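You operate a simulated robot arm through the tools that you are given. There is no shell and no other tool.

The job below is to be done with a simulated robot arm. You get a single attempt, and the scene is never put back.

## Task
Clean the specks off the orange lead in the groove, push it home and check that it glows bright.
Fine: press the yellow cloth on the white jar, cloth back; lamp on for the check, off at the end; that lead stays in, the other leads on their rack. What is to be rubbed or washed off counts as gone when no trace of it is left.
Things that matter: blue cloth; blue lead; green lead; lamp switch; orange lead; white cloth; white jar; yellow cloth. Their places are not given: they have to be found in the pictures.

Only the result counts: the job must be done as asked and must still hold three seconds after the hand-in. Knocking over, shifting, dropping, spilling or breaking anything else fails it. Flat cloth is picked up by pressing the open fingertips on it (5 to 10 N) and closing them slowly along it; thin cloth reads only 2 to 8 mm in the jaws.

## Robot
A 6-joint arm with a three-finger gripper, fixed in place. Base frame: the origin is on the floor under the middle of its stand, x ahead of it, y to its left, z up. Readings come in mm, degrees, newtons and seconds.
It reaches about 1213 mm from its shoulder. Its first joint turns from -166.0 to 166.0 degrees. Payload 4.89 kg.
The tool frame sits at the grasp point between the pads (the TCP): z along the fingers, y along the line on which they close. The tips reach 30 mm beyond it. The gripper opens to 164 mm; its body begins 125 mm behind the TCP.
Orientation is told as [roll, pitch, yaw] about the base's x, y, z axes, in that order, counted from this pose: with the fingers straight down and closing along the base's y, the tool's x points along the base's -x, its y along +y and its z along -z.

## Interface
- The arm moves only by the tool step_arm. Its arguments are lists of equal length, an entry for each row: "delta_rot": the turn, a rotation vector about the tool's x, y, z in units of 120 degrees (1.0 is 120 degrees), a list of three; "linear": the shift along the tool's x, y, z in units of 100 mm (1.0 is 100 mm), a list of three; "fingers": the closure, from 0 (fully open) to 1 (shut). In form: {"delta_rot": [[rx, ry, rz], ...], "linear": [[dx, dy, dz], ...], "fingers": [fingers, ...]}. A call has 1 to 20 rows; each row is the pose to reach, as a shift and turn from the pose commanded when the call began, along the tool's axes at that moment. A call with a number of a shift or a turn outside -1 to 1 is refused whole. A row lasts 0.2 s, in which the tool goes at most 50 mm and 8.6 degrees; a call with a longer step from one row to the next is refused whole, and so is a gripper value outside its range. A pose out of reach is approached as far as the arm can. The call stops where the force on the tool passes 90 N (or 10 N more than at its start, if that is more) or the arm is blocked; 0.2 s more then pass. The fingers move at their own pace (about 108 mm/s each) and stop on an object; they squeeze with about 29 N. The grip force told is the motor's: it shows also when the fingers shut on nothing. Time passes only in rows, and 0.2 s behind the last, so rows that repeat a pose let the fingers close. The reply holds the time, the measured pose of the TCP, the force on the tool along the base axes, the opening and the grip force, in the units named above and with some noise, with the torque about the TCP (base axes, N m) and any sound that the robot's microphone picked up.
- Cameras (640 x 400 px; columns grow to the right, rows downward): "scene" is fixed at [219.1, -650.5, 1549]; the picture's right is [0.76, -0.65, 0.00], its down [-0.26, -0.31, -0.91] and it looks along [0.59, 0.70, -0.40] (base axes); focal length 334 px, centre (320, 200). "wrist" rides on the gripper at [76, -2, -152] in the tool frame; the picture's right is [0.02, 1.00, 0.00], its down [-0.88, 0.02, -0.47] and it looks along [-0.47, 0.01, 0.88] (tool axes); focal length 247 px, centre (320, 200).
- capture(camera): a new picture of that camera. The clock stands still meanwhile.
- slide_trunk(by): moves the trunk up (or, below 0, down) by that many mm; the arm rides with it, the base frame stays. It gives what a move gives, with no picture.
- probe_pixels(camera, pixels): for up to 12 pixels [column, row] of the newest picture of that camera ("zoom" is the newest enlarged one), the place [x, y, z] in the base frame of the surface seen there, good to about 2 mm. The clock stands still meanwhile.
- inspect(camera, box): a new picture of the part [left, top, right, bottom] of that camera's present view, enlarged. The clock stands still meanwhile.
- hand_in(): hands the job in; it is judged then, once.

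Leave the gripper open and the arm clear of the work at the hand-in unless told otherwise.

The tools are called after ">>>" as name(argument=value, ...) on one line, values as JSON. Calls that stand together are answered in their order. step_arm: Moves the arm, as the interface text tells. Its arguments: {"type":"object","properties":{"delta_rot":{"type":"array","items":{"type":"array","items":{"type":"number"}}},"linear":{"type":"array","items":{"type":"array","items":{"type":"number"}}},"fingers":{"type":"array","items":{"type":"number"}}},"required":["delta_rot","linear","fingers"]} The other tools are called the same way: slide_trunk (by) moves the trunk up or down; capture (camera) takes a picture; probe_pixels (camera, pixels) gives the place of the surface under pixels of a picture; inspect (camera, box) takes an enlarged picture of a part of a camera's view; hand_in () hands the job in.

At the start:

```text
clock: 0.0
tool_pos: [498.7, 401.2, 1208.3]
ee_rot: [0.0, 0.0, 0.0]
contact_force: [-0.4, -1.1, 0.1]
torque: [-0.01, -0.03, -0.02]
opening: 164.2
finger_force: 0.0
trunk travel left (down, up): [-175.0, 215.0]
```

scene: 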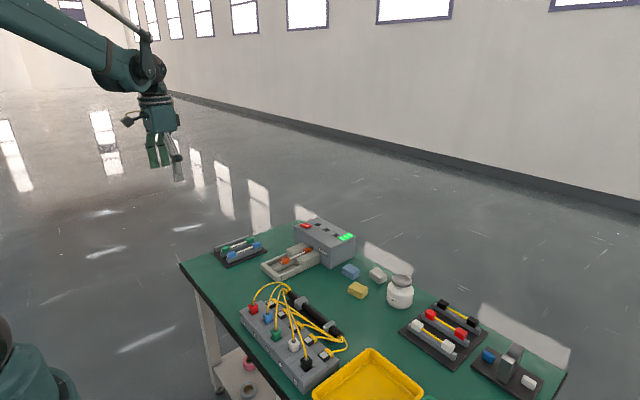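
wrist: 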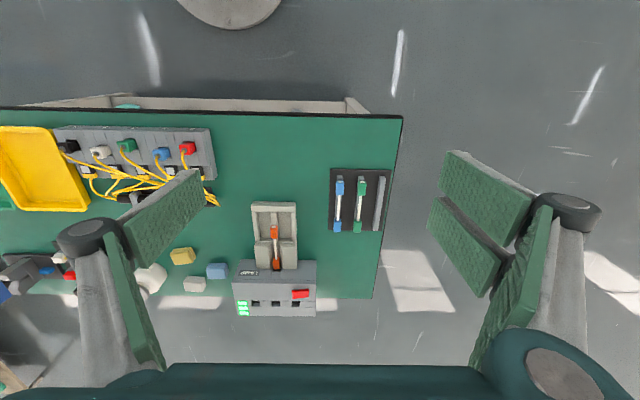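

The scene picture shows a table with a grey box (green lights, red switch) near (325,240), an orange lead in a groove near (290,257), cloths at (350,271), (377,275) and (357,290), and a white jar at (400,290). I'll enlarge these parts before moving anything.

>>> inspect(camera="scene", box=[200, 205, 420, 320])

>>> inspect(camera="wrist", box=[130, 160, 400, 330])

```text
2.91 times, centred on (310, 262) of scene
```

zoom: 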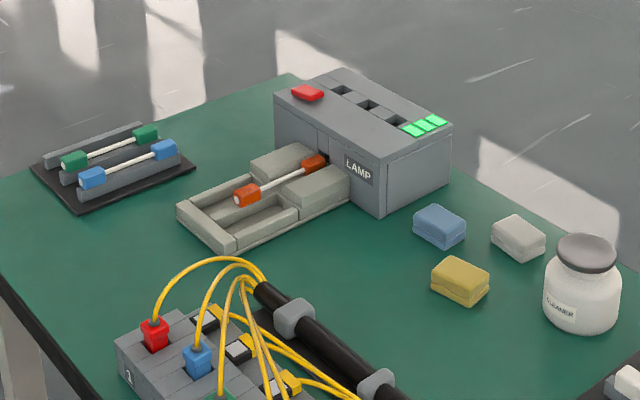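

```text
2.35 times, centred on (265, 245) of wrist
```

zoom: 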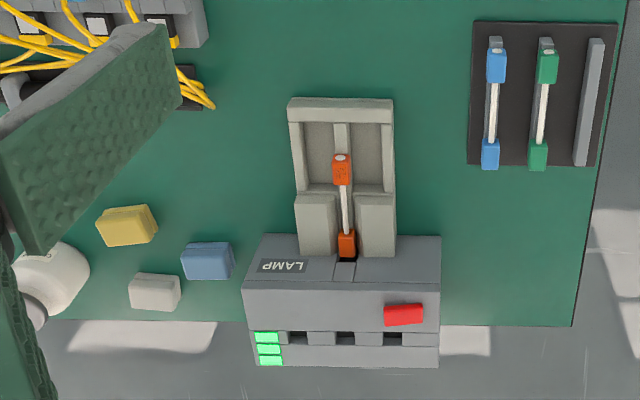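

The cloths look like small folded pads, and the orange lead lies in a groove that runs into the LAMP box. I'll look closer at the lead and box and probe positions.

>>> probe_pixels(camera="zoom", pixels=[[341, 158], [341, 175], [346, 205], [347, 240], [315, 205], [376, 205], [315, 170], [370, 170], [128, 225], [208, 262], [155, 290], [403, 315]])

>>> inspect(camera="scene", box=[255, 215, 365, 285])

```text
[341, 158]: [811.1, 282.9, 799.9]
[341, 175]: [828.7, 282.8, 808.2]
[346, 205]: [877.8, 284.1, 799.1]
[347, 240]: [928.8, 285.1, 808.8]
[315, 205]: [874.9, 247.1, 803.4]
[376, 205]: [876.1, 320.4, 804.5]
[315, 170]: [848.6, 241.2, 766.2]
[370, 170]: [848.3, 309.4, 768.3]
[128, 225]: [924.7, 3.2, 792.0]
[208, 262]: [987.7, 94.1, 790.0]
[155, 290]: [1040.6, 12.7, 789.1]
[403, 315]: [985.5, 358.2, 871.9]
```

```text
5.71 times, centred on (310, 250) of scene
```

zoom: 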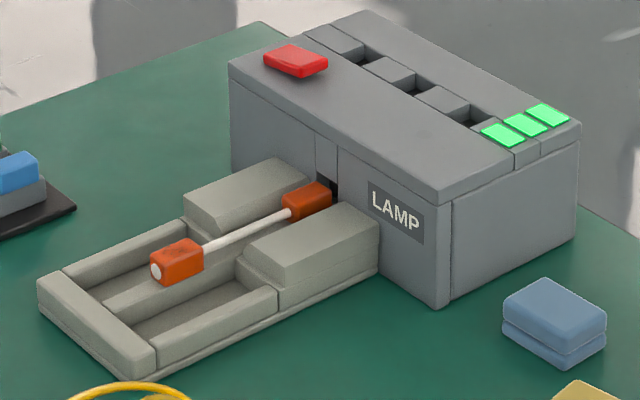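

Next I'll enlarge the lead in the wrist view to find the specks, and look at the jar and cloths in the scene view.

>>> inspect(camera="wrist", box=[240, 195, 310, 275])

>>> inspect(camera="scene", box=[330, 255, 430, 320])

```text
5.00 times, centred on (275, 235) of wrist
```

zoom: 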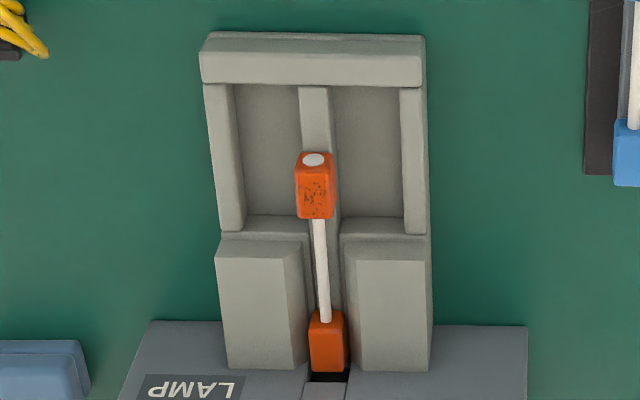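

```text
6.15 times, centred on (380, 288) of scene
```

zoom: 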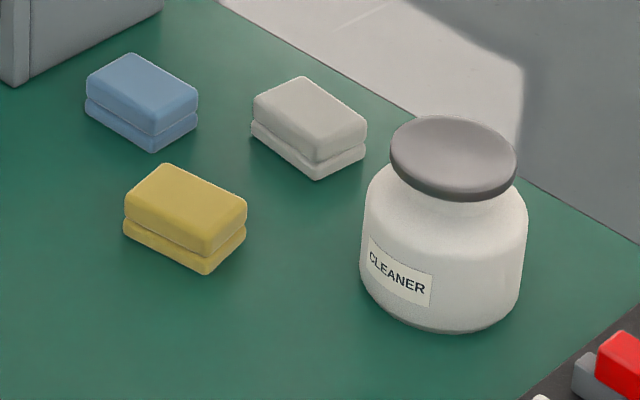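

The specks are on the top face of the near orange block. I'll probe the jar, the yellow cloth's corners and the table in this zoom.

>>> probe_pixels(camera="zoom", pixels=[[452, 155], [395, 155], [512, 155], [452, 122], [452, 185], [165, 168], [242, 200], [207, 248], [128, 205], [185, 205], [60, 300], [440, 250]])

>>> inspect(camera="wrist", box=[140, 230, 240, 300])

```text
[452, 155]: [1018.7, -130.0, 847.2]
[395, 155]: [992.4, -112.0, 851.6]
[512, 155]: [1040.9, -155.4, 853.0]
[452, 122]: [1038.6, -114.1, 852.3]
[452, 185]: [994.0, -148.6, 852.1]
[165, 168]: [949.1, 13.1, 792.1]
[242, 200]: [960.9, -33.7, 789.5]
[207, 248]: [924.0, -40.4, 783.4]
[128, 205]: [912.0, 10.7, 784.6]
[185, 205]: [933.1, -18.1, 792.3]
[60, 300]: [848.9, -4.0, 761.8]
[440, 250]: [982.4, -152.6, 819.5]
```

```text
5.71 times, centred on (190, 265) of wrist
```

zoom: 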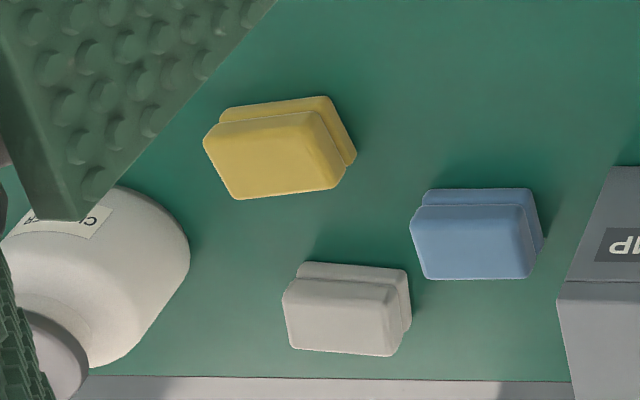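

The table top is at z≈762. The yellow cloth is centred near (934,-13), its top at about 792, turned about 12°. The jar cap is centred near (1017,-133) at z≈850. The block with the specks has its top near (828,283,808). I'll move high above the table towards the yellow cloth, starting 100 mm in +x and -y.

>>> step_arm(delta_rot=[[0, 0, 0], [0, 0, 0], [0, 0, 0], [0, 0, 0]], linear=[[-0.25, -0.25, 0.1], [-0.5, -0.5, 0.2], [-0.75, -0.75, 0.3], [-1, -1, 0.4]], fingers=[0.2, 0.3, 0.4, 0.4])

```text
clock: 1.0
tool_pos: [596.6, 302.9, 1170.5]
ee_rot: [0.0, 0.0, 0.1]
contact_force: [-0.7, 0.0, 0.0]
torque: [-0.07, -0.2, -0.01]
opening: 98.5
finger_force: 0.0
trunk travel left (down, up): [-175.0, 215.0]
```

The move worked, and the opening is 98.5 mm at 0.4. I'll go on towards the cloth in the same direction.

>>> step_arm(delta_rot=[[0, 0, 0], [0, 0, 0], [0, 0, 0], [0, 0, 0]], linear=[[-0.25, -0.25, 0.1], [-0.5, -0.5, 0.2], [-0.75, -0.75, 0.3], [-1, -1, 0.4]], fingers=[0.4, 0.4, 0.4, 0.4])

>>> capture(camera="wrist")

```text
clock: 2.0
tool_pos: [697.1, 203.0, 1129.4]
ee_rot: [0.0, 0.0, 0.0]
contact_force: [-1.3, 0.2, 0.2]
torque: [-0.12, -0.14, -0.03]
opening: 98.5
finger_force: 0.0
trunk travel left (down, up): [-175.0, 215.0]
```

```text
taken
```

wrist: 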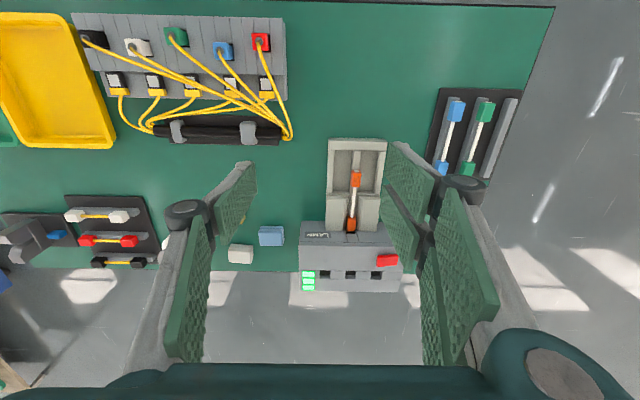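

The fingers can be seen: one pad on the left, two on the right. From here I'll enlarge the lead and groove for geometry.

>>> inspect(camera="wrist", box=[300, 130, 420, 300])

```text
2.35 times, centred on (360, 215) of wrist
```

zoom: 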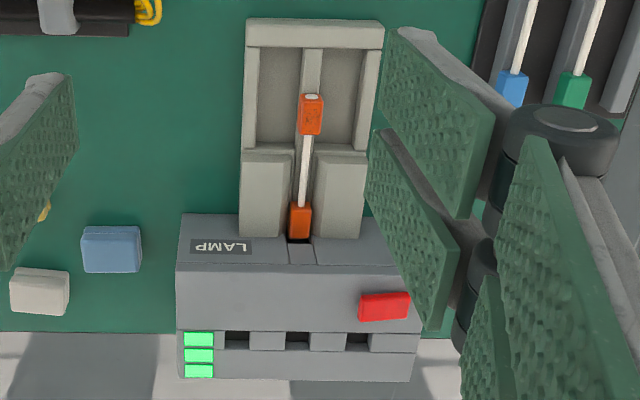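

I'll enlarge the lead alone, then probe it.

>>> inspect(camera="wrist", box=[325, 135, 390, 245])

```text
3.64 times, centred on (358, 190) of wrist
```

zoom: 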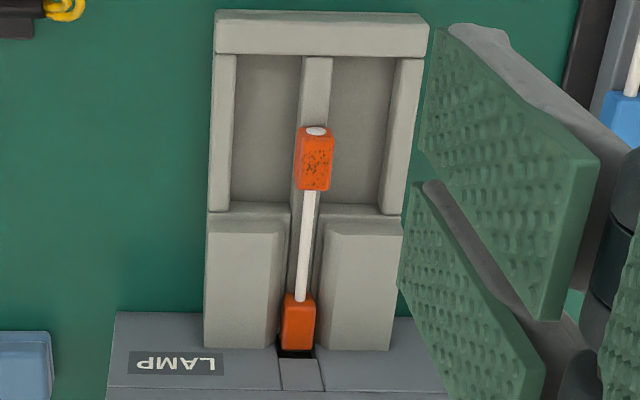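

>>> probe_pixels(camera="zoom", pixels=[[315, 131], [302, 140], [329, 140], [301, 185], [327, 187], [315, 160], [300, 298], [285, 340], [312, 340], [285, 222], [325, 222], [318, 80]])

>>> probe_pixels(camera="zoom", pixels=[[320, 30], [320, 50], [224, 130], [400, 130], [265, 100], [245, 230], [360, 230], [245, 330], [360, 340], [300, 375], [307, 200], [302, 270]])

```text
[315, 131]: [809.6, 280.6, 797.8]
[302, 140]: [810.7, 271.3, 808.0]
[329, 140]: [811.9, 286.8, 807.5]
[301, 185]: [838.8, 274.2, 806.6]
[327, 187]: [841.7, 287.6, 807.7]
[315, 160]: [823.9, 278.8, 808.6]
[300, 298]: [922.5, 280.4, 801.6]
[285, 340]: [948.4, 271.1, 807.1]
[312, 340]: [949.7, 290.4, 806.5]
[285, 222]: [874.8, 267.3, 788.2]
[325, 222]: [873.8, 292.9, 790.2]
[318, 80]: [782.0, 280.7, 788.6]
```

```text
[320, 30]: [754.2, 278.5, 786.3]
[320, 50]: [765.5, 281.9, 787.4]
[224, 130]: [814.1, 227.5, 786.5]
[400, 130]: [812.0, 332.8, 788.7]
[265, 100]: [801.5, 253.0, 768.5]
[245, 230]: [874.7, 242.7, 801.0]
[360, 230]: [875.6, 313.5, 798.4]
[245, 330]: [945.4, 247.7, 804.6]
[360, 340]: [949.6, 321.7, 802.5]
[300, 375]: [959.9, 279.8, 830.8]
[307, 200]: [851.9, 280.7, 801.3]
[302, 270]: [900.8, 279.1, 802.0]
```

Lead geometry: the near block spans x 809–842 and y 272–289, with its top at z≈808 on a rail at z≈788. The guide blocks start at x≈868 with tops near z 803. I'll carry on to the yellow cloth.

>>> step_arm(delta_rot=[[0, 0, 0], [0, 0, 0], [0, 0, 0], [0, 0, 0]], linear=[[-0.25, -0.25, 0.1], [-0.5, -0.5, 0.2], [-0.75, -0.75, 0.3], [-1, -1, 0.4]], fingers=[0.4, 0.4, 0.4, 0.4])

>>> step_arm(delta_rot=[[0, 0, -0.029], [0, 0, -0.058], [0, 0, -0.087], [0, 0, -0.1]], linear=[[-0.25, -0.25, 0.1], [-0.5, -0.5, 0.2], [-0.75, -0.75, 0.3], [-1, -1, 0.4]], fingers=[0.4, 0.4, 0.4, 0.4])

>>> capture(camera="wrist")

```text
clock: 3.0
tool_pos: [797.5, 101.0, 1088.7]
ee_rot: [0.0, -0.1, 0.0]
contact_force: [-0.6, 1.7, 0.7]
torque: [-0.11, -0.15, 0.0]
opening: 98.5
finger_force: 0.0
trunk travel left (down, up): [-175.0, 215.0]
```

```text
clock: 4.0
tool_pos: [895.7, 3.6, 1049.6]
ee_rot: [0.0, 0.0, 12.0]
contact_force: [-0.5, 0.7, 1.0]
torque: [-0.14, -0.14, 0.01]
opening: 98.3
finger_force: 0.1
trunk travel left (down, up): [-175.0, 215.0]
```

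```text
taken
```

wrist: 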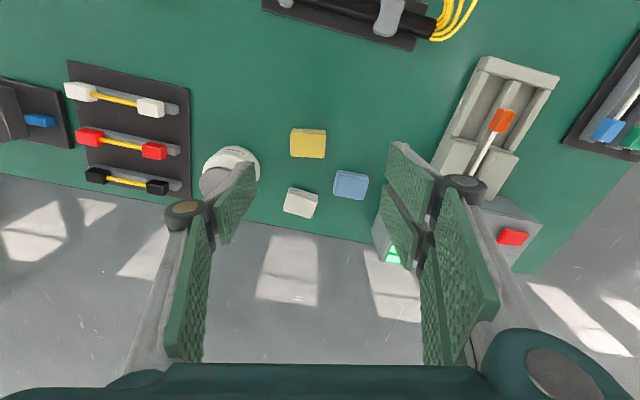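

The yellow cloth is at (308,143) and looks squared up with the picture at yaw 12°. I'll enlarge it and probe its outline.

>>> inspect(camera="wrist", box=[270, 110, 350, 170])

```text
6.67 times, centred on (310, 140) of wrist
```

zoom: 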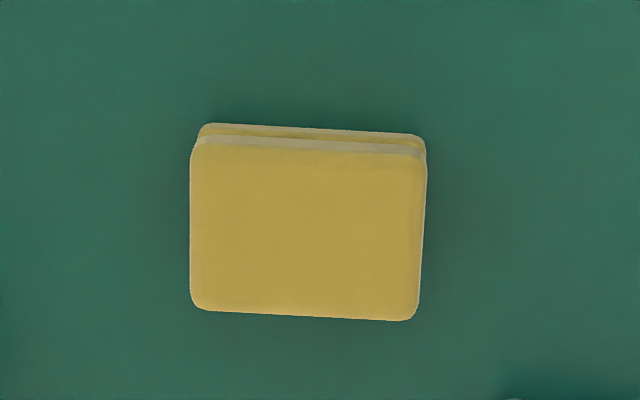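

>>> probe_pixels(camera="zoom", pixels=[[200, 155], [415, 165], [200, 300], [408, 310], [308, 232], [308, 160], [308, 305], [200, 230], [415, 240], [100, 200], [500, 250]])

```text
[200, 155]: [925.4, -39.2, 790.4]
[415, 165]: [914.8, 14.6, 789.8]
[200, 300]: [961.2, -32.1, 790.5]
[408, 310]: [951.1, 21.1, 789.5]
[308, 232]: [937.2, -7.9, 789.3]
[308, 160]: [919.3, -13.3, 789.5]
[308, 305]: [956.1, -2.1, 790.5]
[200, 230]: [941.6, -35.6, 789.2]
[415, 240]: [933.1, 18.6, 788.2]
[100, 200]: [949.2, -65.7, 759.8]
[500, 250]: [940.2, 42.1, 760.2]
```

The cloth is centred at about (938,-9), measures about 56 × 40 mm, is turned 11°, and spans z 760–790. I'll move over it and down to z≈950.

>>> step_arm(delta_rot=[[0, 0, 0.0075], [0, 0, 0.0075], [0, 0, 0.0075], [0, 0, 0.0075]], linear=[[-0.1, -0.055, 0.25], [-0.2, -0.11, 0.5], [-0.3, -0.165, 0.75], [-0.382, -0.215, 1.0]], fingers=[0.4, 0.4, 0.4, 0.4])

>>> capture(camera="wrist")

```text
clock: 5.0
tool_pos: [938.7, -13.1, 949.6]
ee_rot: [0.1, -0.1, 11.1]
contact_force: [-0.5, 0.6, 1.0]
torque: [0.01, -0.1, -0.03]
opening: 98.3
finger_force: 0.1
trunk travel left (down, up): [-175.0, 215.0]
```

```text
taken
```

wrist: 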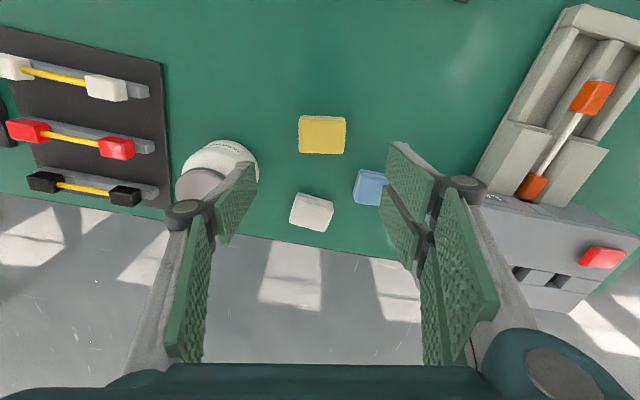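

The cloth sits at (322,135), right where the tool axis projects at that depth. I'll probe it once more to confirm before going down.

>>> probe_pixels(camera="wrist", pixels=[[301, 120], [344, 120], [301, 151], [342, 152], [322, 135], [280, 135], [365, 135], [310, 198], [296, 205], [330, 210], [372, 175], [362, 190]])

```text
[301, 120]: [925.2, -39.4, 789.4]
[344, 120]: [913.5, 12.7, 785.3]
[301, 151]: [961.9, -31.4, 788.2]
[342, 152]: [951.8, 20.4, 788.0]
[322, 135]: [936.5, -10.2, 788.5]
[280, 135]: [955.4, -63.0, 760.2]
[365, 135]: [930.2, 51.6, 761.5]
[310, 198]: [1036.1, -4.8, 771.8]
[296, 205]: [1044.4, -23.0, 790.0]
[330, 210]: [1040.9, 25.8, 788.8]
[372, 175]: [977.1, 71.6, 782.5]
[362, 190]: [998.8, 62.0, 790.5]
```

The centre is confirmed at about (938,-9.5). Before going down I'll probe the finger pads themselves, to learn how wide they spread and make sure they clear the blue cloth.

>>> probe_pixels(camera="wrist", pixels=[[393, 146], [430, 175], [392, 175], [428, 210], [385, 190], [413, 220], [385, 225], [413, 262], [250, 168], [222, 195], [252, 200], [225, 240]])

```text
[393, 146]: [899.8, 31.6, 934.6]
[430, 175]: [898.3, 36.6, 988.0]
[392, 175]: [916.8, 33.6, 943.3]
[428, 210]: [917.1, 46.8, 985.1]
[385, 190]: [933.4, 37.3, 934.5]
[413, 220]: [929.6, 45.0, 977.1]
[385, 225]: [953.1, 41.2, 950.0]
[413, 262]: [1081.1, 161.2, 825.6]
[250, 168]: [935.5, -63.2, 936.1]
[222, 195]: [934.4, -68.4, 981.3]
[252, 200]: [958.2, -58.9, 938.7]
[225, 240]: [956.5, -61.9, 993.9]
```

The fingers are about 24 mm wide, one on the -y side and two on the +y side, spread about ±32 mm. I'll narrow to about 82 mm to stay clear of the blue cloth and descend to z≈850.

>>> step_arm(delta_rot=[[0, 0, 0], [0, 0, 0], [0, 0, 0], [0, 0, 0]], linear=[[0, 0.035, 0.15], [0, 0.035, 0.4], [0, 0.035, 0.7], [0, 0.035, 1.0]], fingers=[0.5, 0.5, 0.5, 0.5])

>>> capture(camera="wrist")

```text
clock: 6.0
tool_pos: [938.4, -9.7, 851.4]
ee_rot: [0.0, 0.1, 11.1]
contact_force: [-0.5, -0.2, 0.8]
torque: [0.01, -0.19, 0.03]
opening: 81.9
finger_force: 0.0
trunk travel left (down, up): [-175.0, 215.0]
```

```text
taken
```

wrist: 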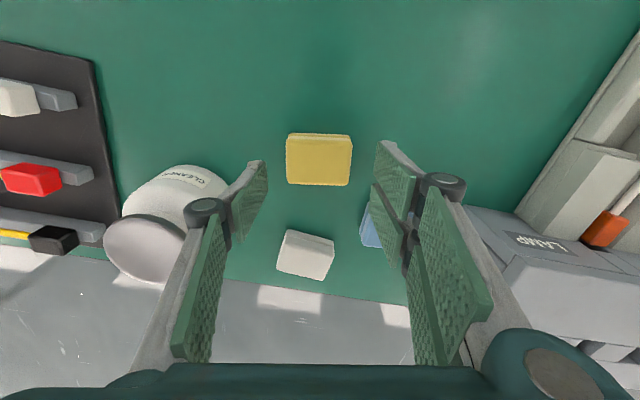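

The cloth is centred between the pads. Before the last 50 mm I'll check how far the left knuckle (205,207) is from the jar.

>>> probe_pixels(camera="wrist", pixels=[[205, 207], [188, 212], [225, 215], [180, 270], [185, 235], [160, 300], [445, 182], [465, 195], [240, 165], [320, 160]])

```text
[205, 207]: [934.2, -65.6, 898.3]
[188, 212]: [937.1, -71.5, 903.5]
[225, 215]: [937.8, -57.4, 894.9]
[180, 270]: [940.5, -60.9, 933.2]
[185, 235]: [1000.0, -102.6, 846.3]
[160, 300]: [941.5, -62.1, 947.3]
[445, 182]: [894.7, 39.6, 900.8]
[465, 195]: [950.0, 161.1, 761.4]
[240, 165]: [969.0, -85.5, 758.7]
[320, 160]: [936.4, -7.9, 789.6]
```

The knuckle stays about 70 mm from the jar, which is safe. I'll go down 50 mm so the tips are about 11 mm above the table, with the fingers still open.

>>> step_arm(delta_rot=[[0, 0, 0], [0, 0, 0], [0, 0, 0]], linear=[[0, 0, 0.2], [0, 0, 0.4], [0, 0, 0.5]], fingers=[0.5, 0.5, 0.5])

>>> capture(camera="wrist")

```text
clock: 6.8
tool_pos: [938.3, -8.9, 799.2]
ee_rot: [0.0, 0.0, 11.1]
contact_force: [-0.1, 0.2, 0.3]
torque: [0.0, 0.02, 0.01]
opening: 82.3
finger_force: 0.1
trunk travel left (down, up): [-175.0, 215.0]
```

```text
taken
```

wrist: 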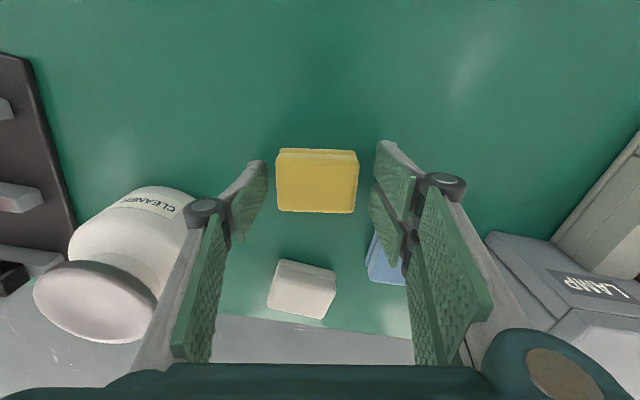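

The cloth lies between the pads with room on both sides. I'll close slowly on it without moving the arm.

>>> step_arm(delta_rot=[[0, 0, 0], [0, 0, 0], [0, 0, 0], [0, 0, 0], [0, 0, 0], [0, 0, 0], [0, 0, 0], [0, 0, 0]], linear=[[0, 0, 0], [0, 0, 0], [0, 0, 0], [0, 0, 0], [0, 0, 0], [0, 0, 0], [0, 0, 0], [0, 0, 0]], fingers=[0.55, 0.6, 0.64, 0.68, 0.72, 0.8, 0.9, 1.0])

>>> capture(camera="wrist")

```text
clock: 8.6
tool_pos: [937.4, -8.2, 800.5]
ee_rot: [0.0, 0.0, 11.2]
contact_force: [-0.7, 0.8, -0.9]
torque: [-0.02, -0.04, -0.01]
opening: 58.8
finger_force: 29.1
trunk travel left (down, up): [-175.0, 215.0]
```

```text
taken
```

wrist: 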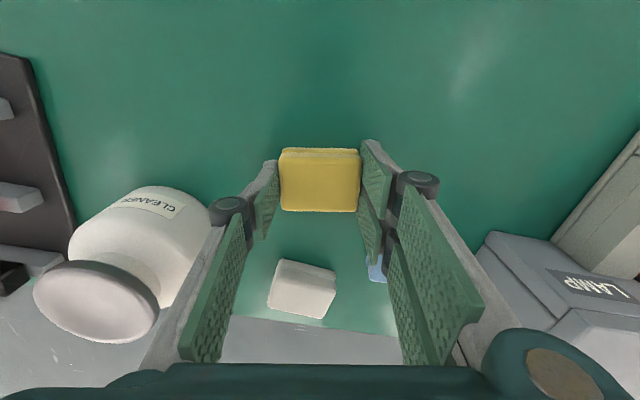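

The cloth is gripped at 58.8 mm with 29 N. Its place on the table is TCP (938,-9,800) at yaw 11.1°, which I'll need for putting it back. I'll lift it straight up 100 mm, then another 30 mm.

>>> step_arm(delta_rot=[[0, 0, 0], [0, 0, 0], [0, 0, 0], [0, 0, 0], [0, 0, 0]], linear=[[0, 0, -0.1], [0, 0, -0.3], [0, 0, -0.55], [0, 0, -0.8], [0, 0, -1.0]], fingers=[1, 1, 1, 1, 1])

>>> step_arm(delta_rot=[[0, 0, 0], [0, 0, 0]], linear=[[0, 0, -0.25], [0, 0, -0.5]], fingers=[1, 1])

>>> capture(camera="wrist")

>>> inspect(camera="scene", box=[310, 180, 450, 320])

```text
clock: 9.8
tool_pos: [938.7, -9.4, 900.9]
ee_rot: [0.0, 0.0, 11.1]
contact_force: [0.2, -0.4, 0.7]
torque: [0.04, 0.0, 0.01]
opening: 59.1
finger_force: 29.7
trunk travel left (down, up): [-175.0, 215.0]
```

```text
clock: 10.4
tool_pos: [938.6, -9.7, 949.6]
ee_rot: [0.0, 0.1, 11.2]
contact_force: [1.0, 0.0, -1.4]
torque: [0.0, 0.13, 0.0]
opening: 59.2
finger_force: 28.8
trunk travel left (down, up): [-175.0, 215.0]
```

```text
taken
```

wrist: 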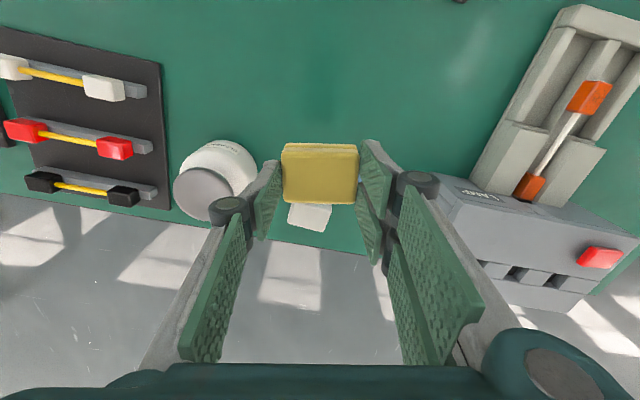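

```text
2.86 times, centred on (380, 250) of scene
```

zoom: 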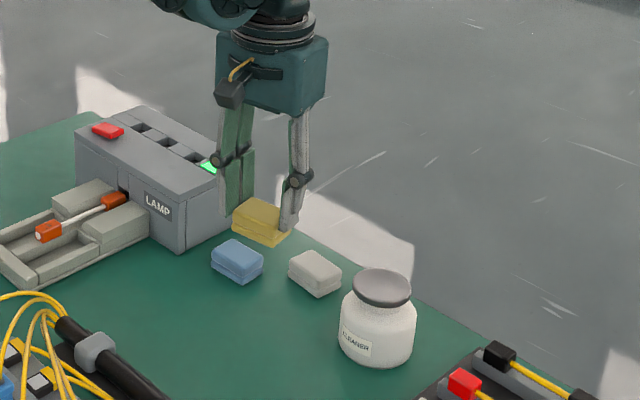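

The cloth is held well clear of the table. I'll probe the jar's cap rim near (203,193) in the wrist picture for an exact centre.

>>> probe_pixels(camera="wrist", pixels=[[203, 193], [176, 190], [202, 170], [203, 217], [230, 180], [190, 174], [185, 212], [215, 172], [240, 160], [220, 145]])

>>> probe_pixels(camera="zoom", pixels=[[382, 270], [382, 300], [354, 285], [409, 287], [382, 286]])

```text
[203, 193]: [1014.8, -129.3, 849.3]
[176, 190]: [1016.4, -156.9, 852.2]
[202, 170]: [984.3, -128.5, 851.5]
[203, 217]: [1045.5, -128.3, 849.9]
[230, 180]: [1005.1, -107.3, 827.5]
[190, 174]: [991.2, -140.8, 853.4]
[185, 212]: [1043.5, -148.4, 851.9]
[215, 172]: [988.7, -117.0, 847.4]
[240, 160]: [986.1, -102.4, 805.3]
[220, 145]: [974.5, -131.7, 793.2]
```

```text
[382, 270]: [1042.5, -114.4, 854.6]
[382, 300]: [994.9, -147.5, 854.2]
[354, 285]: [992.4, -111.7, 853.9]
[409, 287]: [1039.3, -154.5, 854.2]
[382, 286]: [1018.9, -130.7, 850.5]
```

The cap centre is about (1016.5,-131) with its rim at z≈853. I'll move over it in two calls at the present height; the cloth's bottom stays about 55 mm above the cap.

>>> step_arm(delta_rot=[[0, 0, 0], [0, 0, 0], [0, 0, 0]], linear=[[-0.088, -0.224, 0], [-0.177, -0.448, 0], [-0.265, -0.672, 0]], fingers=[1, 1, 1])

>>> step_arm(delta_rot=[[0, 0, 0], [0, 0, 0], [0, 0, 0], [0, 0, 0]], linear=[[-0.088, -0.224, 0], [-0.177, -0.448, 0], [-0.265, -0.672, 0], [-0.265, -0.672, 0]], fingers=[1, 1, 1, 1])

>>> capture(camera="wrist")

>>> inspect(camera="scene", box=[330, 190, 470, 320])

```text
clock: 11.2
tool_pos: [977.3, -69.0, 948.9]
ee_rot: [0.0, -0.1, 11.1]
contact_force: [-0.2, 1.2, -0.2]
torque: [-0.17, -0.04, 0.0]
opening: 58.9
finger_force: 28.7
trunk travel left (down, up): [-175.0, 215.0]
```

```text
clock: 12.2
tool_pos: [1017.5, -131.2, 950.7]
ee_rot: [0.1, 0.0, 11.2]
contact_force: [0.2, -0.3, -1.0]
torque: [0.04, 0.03, 0.02]
opening: 59.1
finger_force: 29.3
trunk travel left (down, up): [-175.0, 215.0]
```

```text
taken
```

wrist: 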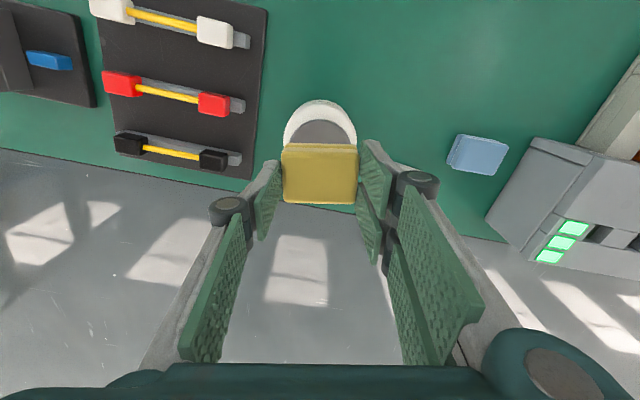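

```text
3.08 times, centred on (400, 255) of scene
```

zoom: 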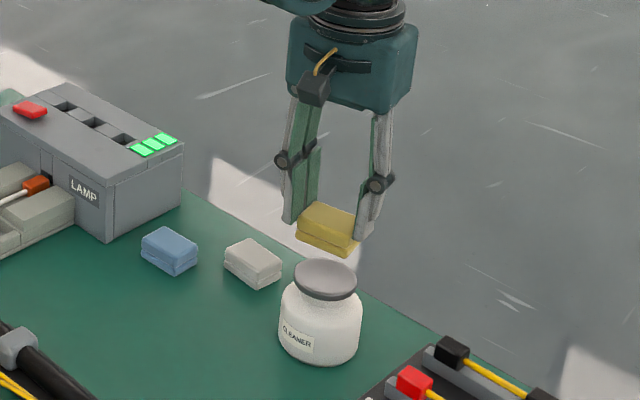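

The cloth is right over the cap. I'll lower it 50 mm, to just above the expected contact at TCP z≈893, and read the force.

>>> step_arm(delta_rot=[[0, 0, 0], [0, 0, 0], [0, 0, 0], [0, 0, 0]], linear=[[0, 0, 0.2], [0, 0, 0.4], [0, 0, 0.5], [0, 0, 0.53]], fingers=[1, 1, 1, 1])

>>> step_arm(delta_rot=[[0, 0, 0], [0, 0, 0], [0, 0, 0]], linear=[[0, 0, 0.01], [0, 0, 0.02], [0, 0, 0.03]], fingers=[1, 1, 1])

```text
clock: 13.2
tool_pos: [1014.8, -129.4, 899.0]
ee_rot: [0.0, -0.1, 11.1]
contact_force: [-0.8, 1.9, 37.1]
torque: [0.15, 0.0, 0.0]
opening: 59.5
finger_force: 28.6
trunk travel left (down, up): [-175.0, 215.0]
```

```text
clock: 14.0
tool_pos: [1016.8, -129.8, 894.2]
ee_rot: [0.0, -0.2, 11.1]
contact_force: [-2.0, 2.0, 36.4]
torque: [0.19, 0.05, 0.04]
opening: 58.9
finger_force: 29.4
trunk travel left (down, up): [-175.0, 215.0]
```

Contact came earlier than expected: 37 N at z≈899, and the further 3 mm held at about 36 N, so the cloth may have slid a little in the jaws. That should be ample wetting, so I'll raise slowly and look at the cloth and jar.

>>> step_arm(delta_rot=[[0, 0, 0], [0, 0, 0], [0, 0, 0], [0, 0, 0], [0, 0, 0], [0, 0, 0], [0, 0, 0]], linear=[[0, 0, -0.02], [0, 0, -0.04], [0, 0, -0.07], [0, 0, -0.12], [0, 0, -0.22], [0, 0, -0.42], [0, 0, -0.56]], fingers=[1, 1, 1, 1, 1, 1, 1])

>>> capture(camera="wrist")

>>> inspect(camera="scene", box=[350, 220, 450, 320])

```text
clock: 15.6
tool_pos: [1016.2, -131.3, 949.1]
ee_rot: [0.1, 0.0, 11.1]
contact_force: [0.1, -1.2, -0.3]
torque: [0.0, 0.06, 0.0]
opening: 58.8
finger_force: 29.0
trunk travel left (down, up): [-175.0, 215.0]
```

```text
taken
```

wrist: 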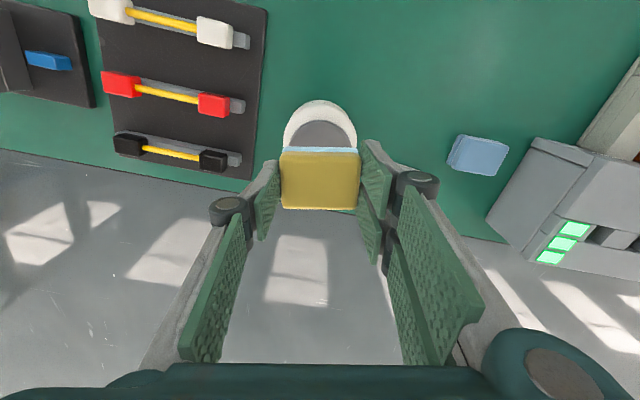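

```text
4.00 times, centred on (400, 270) of scene
```

zoom: 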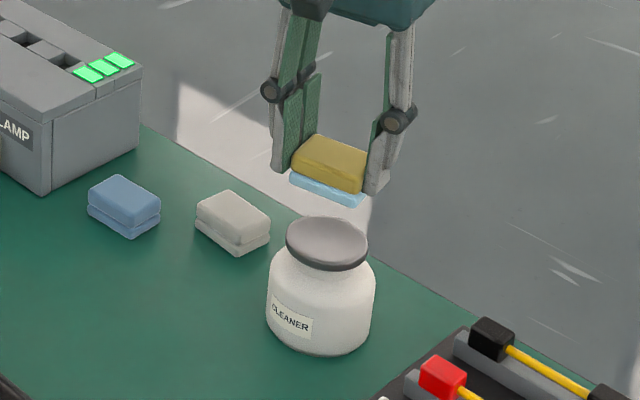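

The cloth's lower half has turned light blue, so it's wet with cleaner, and the jar still stands where it was. I'll probe the cloth's lower and upper edges in this zoom to learn how far its bottom is below the TCP.

>>> probe_pixels(camera="zoom", pixels=[[325, 193], [355, 203], [295, 180], [325, 187], [330, 175], [325, 140], [330, 155], [277, 168], [375, 190], [328, 240], [290, 235], [365, 240]])

```text
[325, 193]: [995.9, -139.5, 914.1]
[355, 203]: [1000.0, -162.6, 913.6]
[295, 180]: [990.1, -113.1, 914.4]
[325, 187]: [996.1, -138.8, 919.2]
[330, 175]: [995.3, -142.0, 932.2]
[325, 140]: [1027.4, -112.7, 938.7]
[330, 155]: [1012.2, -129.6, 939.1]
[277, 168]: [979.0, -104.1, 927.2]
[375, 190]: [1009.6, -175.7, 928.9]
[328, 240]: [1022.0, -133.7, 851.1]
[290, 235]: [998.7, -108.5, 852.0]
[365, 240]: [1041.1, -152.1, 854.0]
```

The cloth's top is 10 mm below the TCP and its bottom about 40 mm below, same as at pickup, so there was hardly any slip. I'll lift to z≈1000, turn yaw back to 0, and travel to above the lead at (826,280) on a line that avoids the LAMP box.

>>> step_arm(delta_rot=[[0, 0, 0.031], [0, 0, 0.062], [0, 0, 0.0925]], linear=[[0, 0, -0.17], [0, 0, -0.34], [0, 0, -0.5]], fingers=[1, 1, 1])

>>> step_arm(delta_rot=[[0, 0, 0], [0, 0, 0], [0, 0, 0]], linear=[[0.125, 0.27, 0], [0.25, 0.54, 0], [0.38, 0.82, 0]], fingers=[1, 1, 1])

>>> step_arm(delta_rot=[[0, 0, 0], [0, 0, 0], [0, 0, 0]], linear=[[0.125, 0.27, 0], [0.25, 0.54, 0], [0.38, 0.82, 0]], fingers=[1, 1, 1])

>>> step_arm(delta_rot=[[0, 0, 0], [0, 0, 0], [0, 0, 0]], linear=[[0.125, 0.27, 0], [0.25, 0.54, 0], [0.38, 0.82, 0]], fingers=[1, 1, 1])

>>> capture(camera="wrist")

```text
clock: 16.4
tool_pos: [1016.1, -130.4, 998.6]
ee_rot: [0.1, 0.0, 0.0]
contact_force: [1.0, -0.1, -0.9]
torque: [-0.02, 0.04, -0.01]
opening: 58.6
finger_force: 28.6
trunk travel left (down, up): [-175.0, 215.0]
```

```text
clock: 17.2
tool_pos: [977.8, -50.1, 999.8]
ee_rot: [0.1, 0.1, 0.1]
contact_force: [1.0, -0.9, -1.1]
torque: [0.16, 0.16, 0.0]
opening: 58.8
finger_force: 29.5
trunk travel left (down, up): [-175.0, 215.0]
```

```text
clock: 18.0
tool_pos: [941.8, 31.9, 999.2]
ee_rot: [0.0, 0.1, 0.1]
contact_force: [0.4, -0.5, -0.1]
torque: [0.14, 0.06, -0.04]
opening: 59.0
finger_force: 29.4
trunk travel left (down, up): [-175.0, 215.0]
```

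```text
clock: 18.8
tool_pos: [902.4, 112.1, 998.4]
ee_rot: [0.0, -0.1, -0.1]
contact_force: [0.9, -0.5, -0.9]
torque: [0.19, 0.1, -0.02]
opening: 59.1
finger_force: 29.1
trunk travel left (down, up): [-175.0, 215.0]
```

```text
taken
```

wrist: 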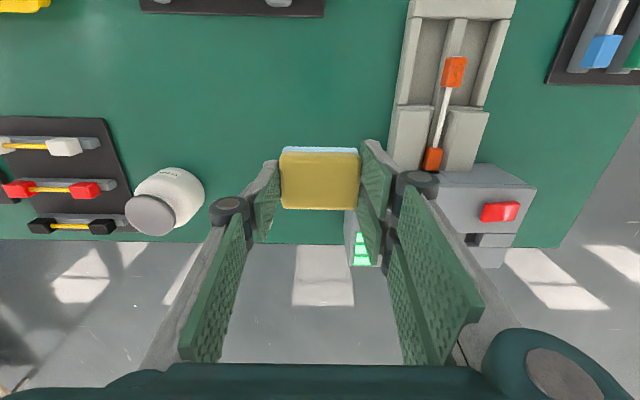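

The cloth is held steady and I'm on the line. Two more steps bring me over the near block at (826,280).

>>> step_arm(delta_rot=[[0, 0, 0], [0, 0, 0], [0, 0, 0]], linear=[[0.125, 0.28, 0], [0.25, 0.56, 0], [0.38, 0.84, 0]], fingers=[1, 1, 1])

>>> step_arm(delta_rot=[[0, 0, 0], [0, 0, 0], [0, 0, 0], [0, 0, 0]], linear=[[0.125, 0.28, 0], [0.25, 0.56, 0], [0.38, 0.84, 0], [0.38, 0.84, 0]], fingers=[1, 1, 1, 1])

>>> capture(camera="wrist")

>>> inspect(camera="scene", box=[240, 150, 360, 290])

```text
clock: 19.6
tool_pos: [864.4, 197.2, 998.7]
ee_rot: [-0.1, -0.1, 0.1]
contact_force: [0.4, -1.2, -0.5]
torque: [0.18, 0.06, -0.03]
opening: 58.9
finger_force: 29.1
trunk travel left (down, up): [-175.0, 215.0]
```

```text
clock: 20.6
tool_pos: [825.0, 281.7, 997.3]
ee_rot: [0.0, 0.0, 0.0]
contact_force: [-0.1, 0.6, 0.4]
torque: [-0.02, 0.0, -0.01]
opening: 58.9
finger_force: 28.5
trunk travel left (down, up): [-175.0, 215.0]
```

```text
taken
```

wrist: 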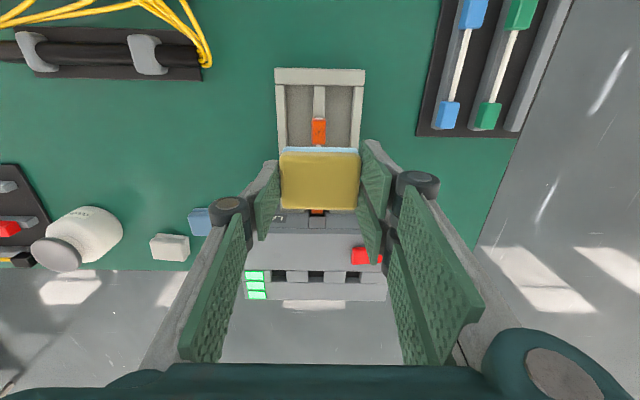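

```text
2.86 times, centred on (300, 220) of scene
```

zoom: 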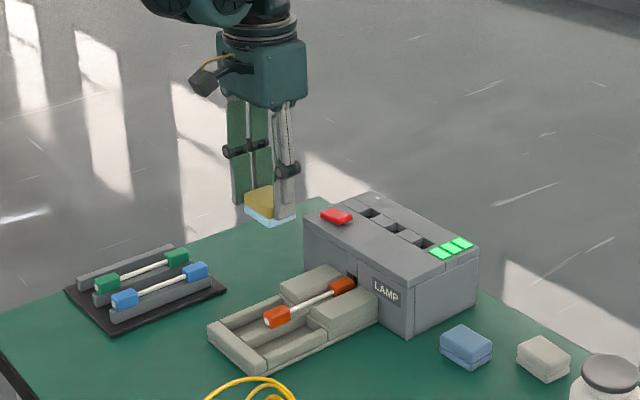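

I'm above the lead, with the near block in view at (319,131). I'll enlarge it to see the specks and probe it again.

>>> inspect(camera="wrist", box=[290, 100, 350, 150])

```text
8.00 times, centred on (320, 125) of wrist
```

zoom: 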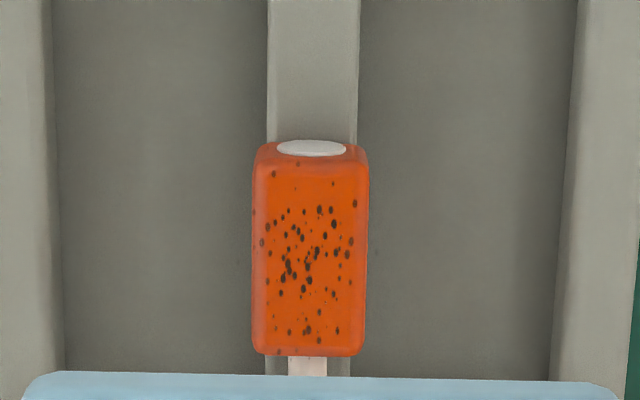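

>>> probe_pixels(camera="zoom", pixels=[[310, 250], [260, 170], [360, 170], [258, 345], [358, 345], [310, 160], [310, 365], [312, 60], [257, 250], [364, 250]])

```text
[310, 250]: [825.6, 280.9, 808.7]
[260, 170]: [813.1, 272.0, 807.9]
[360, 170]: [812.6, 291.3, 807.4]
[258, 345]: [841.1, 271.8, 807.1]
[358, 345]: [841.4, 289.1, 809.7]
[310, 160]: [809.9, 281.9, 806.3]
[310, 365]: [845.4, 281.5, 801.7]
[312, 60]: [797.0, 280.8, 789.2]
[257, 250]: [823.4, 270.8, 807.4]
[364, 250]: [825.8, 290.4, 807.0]
```

The block's top is centred at (826,281), z 808, and its face is covered in dark specks. I'll descend to about z 862, a bit above first contact, and read the force.

>>> step_arm(delta_rot=[[0, 0, 0], [0, 0, 0], [0, 0, 0]], linear=[[-0.01, -0.007, 0.35], [-0.01, -0.007, 0.7], [-0.01, -0.007, 1.0]], fingers=[1, 1, 1])

>>> step_arm(delta_rot=[[0, 0, 0], [0, 0, 0], [0, 0, 0]], linear=[[0, 0, 0.2], [0, 0, 0.36], [0, 0, 0.36]], fingers=[1, 1, 1])

```text
clock: 21.4
tool_pos: [827.3, 283.5, 897.7]
ee_rot: [0.1, 0.0, 0.0]
contact_force: [-0.2, 0.0, 1.1]
torque: [0.09, -0.13, 0.02]
opening: 58.6
finger_force: 28.4
trunk travel left (down, up): [-175.0, 215.0]
```

```text
clock: 22.2
tool_pos: [828.0, 282.8, 861.6]
ee_rot: [0.0, 0.0, -0.1]
contact_force: [0.2, -0.7, -0.7]
torque: [-0.02, 0.01, -0.03]
opening: 59.0
finger_force: 29.0
trunk travel left (down, up): [-175.0, 215.0]
```

No contact yet at z 861.6. I'll creep down in small steps while watching the force.

>>> step_arm(delta_rot=[[0, 0, 0], [0, 0, 0], [0, 0, 0]], linear=[[0.012, -0.012, 0.02], [0.012, -0.012, 0.04], [0.012, -0.012, 0.05]], fingers=[1, 1, 1])

```text
clock: 23.0
tool_pos: [827.1, 281.6, 857.8]
ee_rot: [-0.1, 0.0, 0.1]
contact_force: [-0.2, 0.0, 0.2]
torque: [-0.02, -0.03, 0.03]
opening: 59.1
finger_force: 28.4
trunk travel left (down, up): [-175.0, 215.0]
```

Still no force, so I'll go down 3 mm more.

>>> step_arm(delta_rot=[[0, 0, 0], [0, 0, 0], [0, 0, 0]], linear=[[0, 0, 0.01], [0, 0, 0.02], [0, 0, 0.03]], fingers=[1, 1, 1])

```text
clock: 23.8
tool_pos: [826.2, 280.7, 855.5]
ee_rot: [0.0, -0.1, 0.0]
contact_force: [-0.2, 0.1, -0.8]
torque: [-0.01, -0.02, 0.01]
opening: 58.9
finger_force: 28.8
trunk travel left (down, up): [-175.0, 215.0]
```

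Nothing yet at z≈855; I'll take another 3 mm in 1 mm steps.

>>> step_arm(delta_rot=[[0, 0, 0], [0, 0, 0], [0, 0, 0]], linear=[[0, 0, 0.01], [0, 0, 0.02], [0, 0, 0.03]], fingers=[1, 1, 1])

```text
clock: 24.6
tool_pos: [826.3, 281.5, 852.4]
ee_rot: [0.1, 0.0, 0.1]
contact_force: [0.0, 0.2, -0.3]
torque: [-0.01, -0.05, 0.01]
opening: 58.8
finger_force: 29.0
trunk travel left (down, up): [-175.0, 215.0]
```

>>> step_arm(delta_rot=[[0, 0, 0], [0, 0, 0]], linear=[[0, 0, 0.01], [0, 0, 0.02]], fingers=[1, 1])

```text
clock: 25.2
tool_pos: [825.7, 282.0, 850.5]
ee_rot: [0.0, 0.1, -0.1]
contact_force: [0.6, -0.4, 2.2]
torque: [-0.02, 0.01, 0.04]
opening: 58.6
finger_force: 29.3
trunk travel left (down, up): [-175.0, 215.0]
```

There's a first touch, about 2 N at z≈850.5. I'll go 0.5 mm, then 1 mm further.

>>> step_arm(delta_rot=[[0, 0, 0], [0, 0, 0]], linear=[[0, 0, 0.005], [0, 0, 0.01]], fingers=[1, 1])

```text
clock: 25.8
tool_pos: [825.7, 281.4, 849.2]
ee_rot: [0.0, -0.1, 0.0]
contact_force: [0.7, 0.3, 22.1]
torque: [0.06, 0.05, 0.02]
opening: 59.0
finger_force: 28.5
trunk travel left (down, up): [-175.0, 215.0]
```

That's stiff: 1 mm more gives 22 N. I'll back off half a millimetre for a gentle press of about 10 N, then try one short stroke along y (±6 mm) and check the forces.

>>> step_arm(delta_rot=[[0, 0, 0], [0, 0, 0], [0, 0, 0], [0, 0, 0], [0, 0, 0]], linear=[[0, 0, -0.006], [0, 0.06, -0.006], [0, 0, -0.006], [0, -0.06, -0.006], [0, 0, -0.006]], fingers=[1, 1, 1, 1, 1])

```text
clock: 27.0
tool_pos: [826.5, 280.2, 851.5]
ee_rot: [0.0, 0.1, -0.1]
contact_force: [-0.6, -5.5, 9.8]
torque: [-0.2, 0.08, 0.01]
opening: 58.7
finger_force: 29.5
trunk travel left (down, up): [-175.0, 215.0]
```

The press is about 10 N with 5.5 N of rubbing friction, which is fine. I'll check in the scene picture that the lead hasn't moved.

>>> inspect(camera="scene", box=[250, 210, 340, 285])

```text
5.33 times, centred on (295, 248) of scene
```

zoom: 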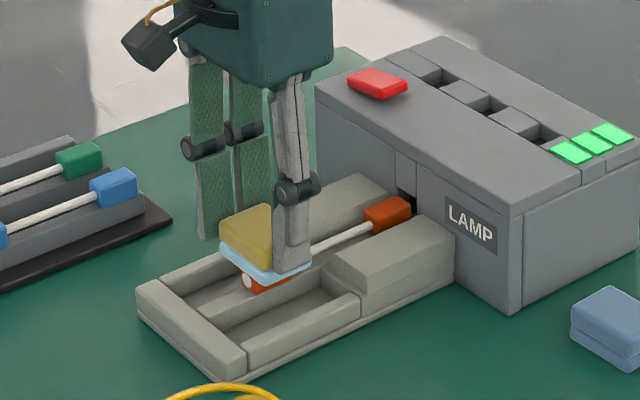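

The lead is still in its groove and the cloth lies flat on the block. I'll do a longer set of rubbing strokes along y at the same press.

>>> step_arm(delta_rot=[[0, 0, 0], [0, 0, 0], [0, 0, 0], [0, 0, 0], [0, 0, 0], [0, 0, 0], [0, 0, 0], [0, 0, 0], [0, 0, 0], [0, 0, 0], [0, 0, 0], [0, 0, 0], [0, 0, 0], [0, 0, 0], [0, 0, 0], [0, 0, 0], [0, 0, 0]], linear=[[0, 0.1, 0], [0, 0, 0], [0, -0.1, 0], [0, 0, 0], [0, 0.1, 0], [0, 0, 0], [0, -0.1, 0], [0, 0, 0], [0, 0.1, 0], [0, 0, 0], [0, -0.1, 0], [0, 0, 0], [0, 0.1, 0], [0, 0, 0], [0, -0.1, 0], [0, 0, 0], [0, 0, 0]], fingers=[1, 1, 1, 1, 1, 1, 1, 1, 1, 1, 1, 1, 1, 1, 1, 1, 1])

```text
clock: 30.6
tool_pos: [825.8, 280.6, 848.9]
ee_rot: [0.0, -0.1, 0.1]
contact_force: [0.4, -7.3, 18.1]
torque: [-0.33, -0.01, -0.03]
opening: 58.6
finger_force: 29.5
trunk travel left (down, up): [-175.0, 215.0]
```

I'll lift straight up about 100 mm to see whether the specks are gone.

>>> step_arm(delta_rot=[[0, 0, 0], [0, 0, 0], [0, 0, 0], [0, 0, 0], [0, 0, 0]], linear=[[0, 0, -0.05], [0, 0, -0.25], [-0.1, 0, -0.5], [-0.2, 0, -0.75], [-0.3, 0, -1.0]], fingers=[1, 1, 1, 1, 1])

>>> capture(camera="wrist")

>>> inspect(camera="wrist", box=[285, 60, 355, 150])

>>> inspect(camera="scene", box=[260, 225, 330, 280])

```text
clock: 31.8
tool_pos: [857.4, 282.2, 950.7]
ee_rot: [0.0, -0.1, -0.1]
contact_force: [-0.2, 0.3, -0.8]
torque: [-0.05, 0.04, 0.01]
opening: 58.9
finger_force: 28.7
trunk travel left (down, up): [-175.0, 215.0]
```

```text
taken
```

wrist: 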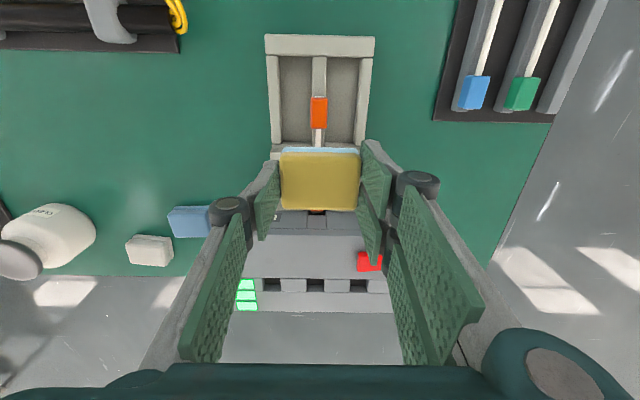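

```text
4.44 times, centred on (320, 105) of wrist
```

zoom: 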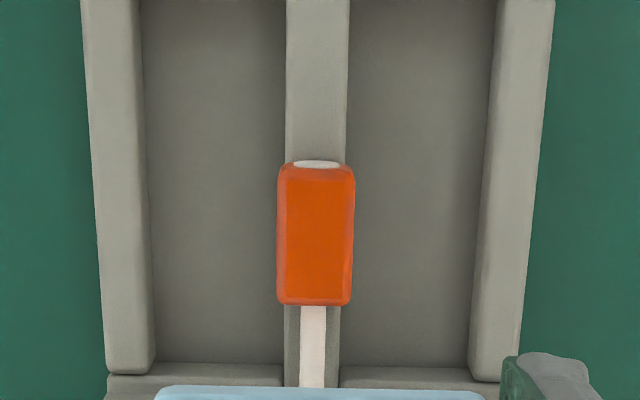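

```text
7.27 times, centred on (295, 252) of scene
```

zoom: 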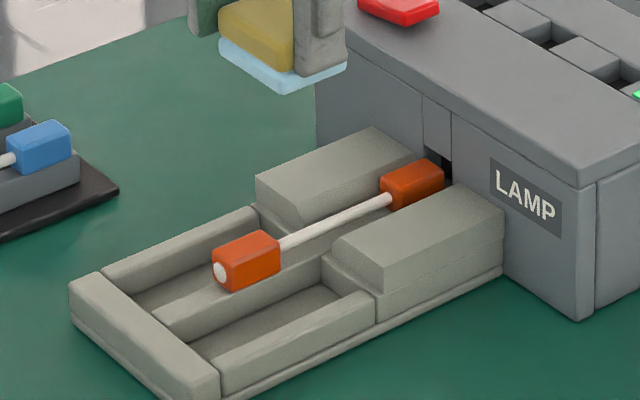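

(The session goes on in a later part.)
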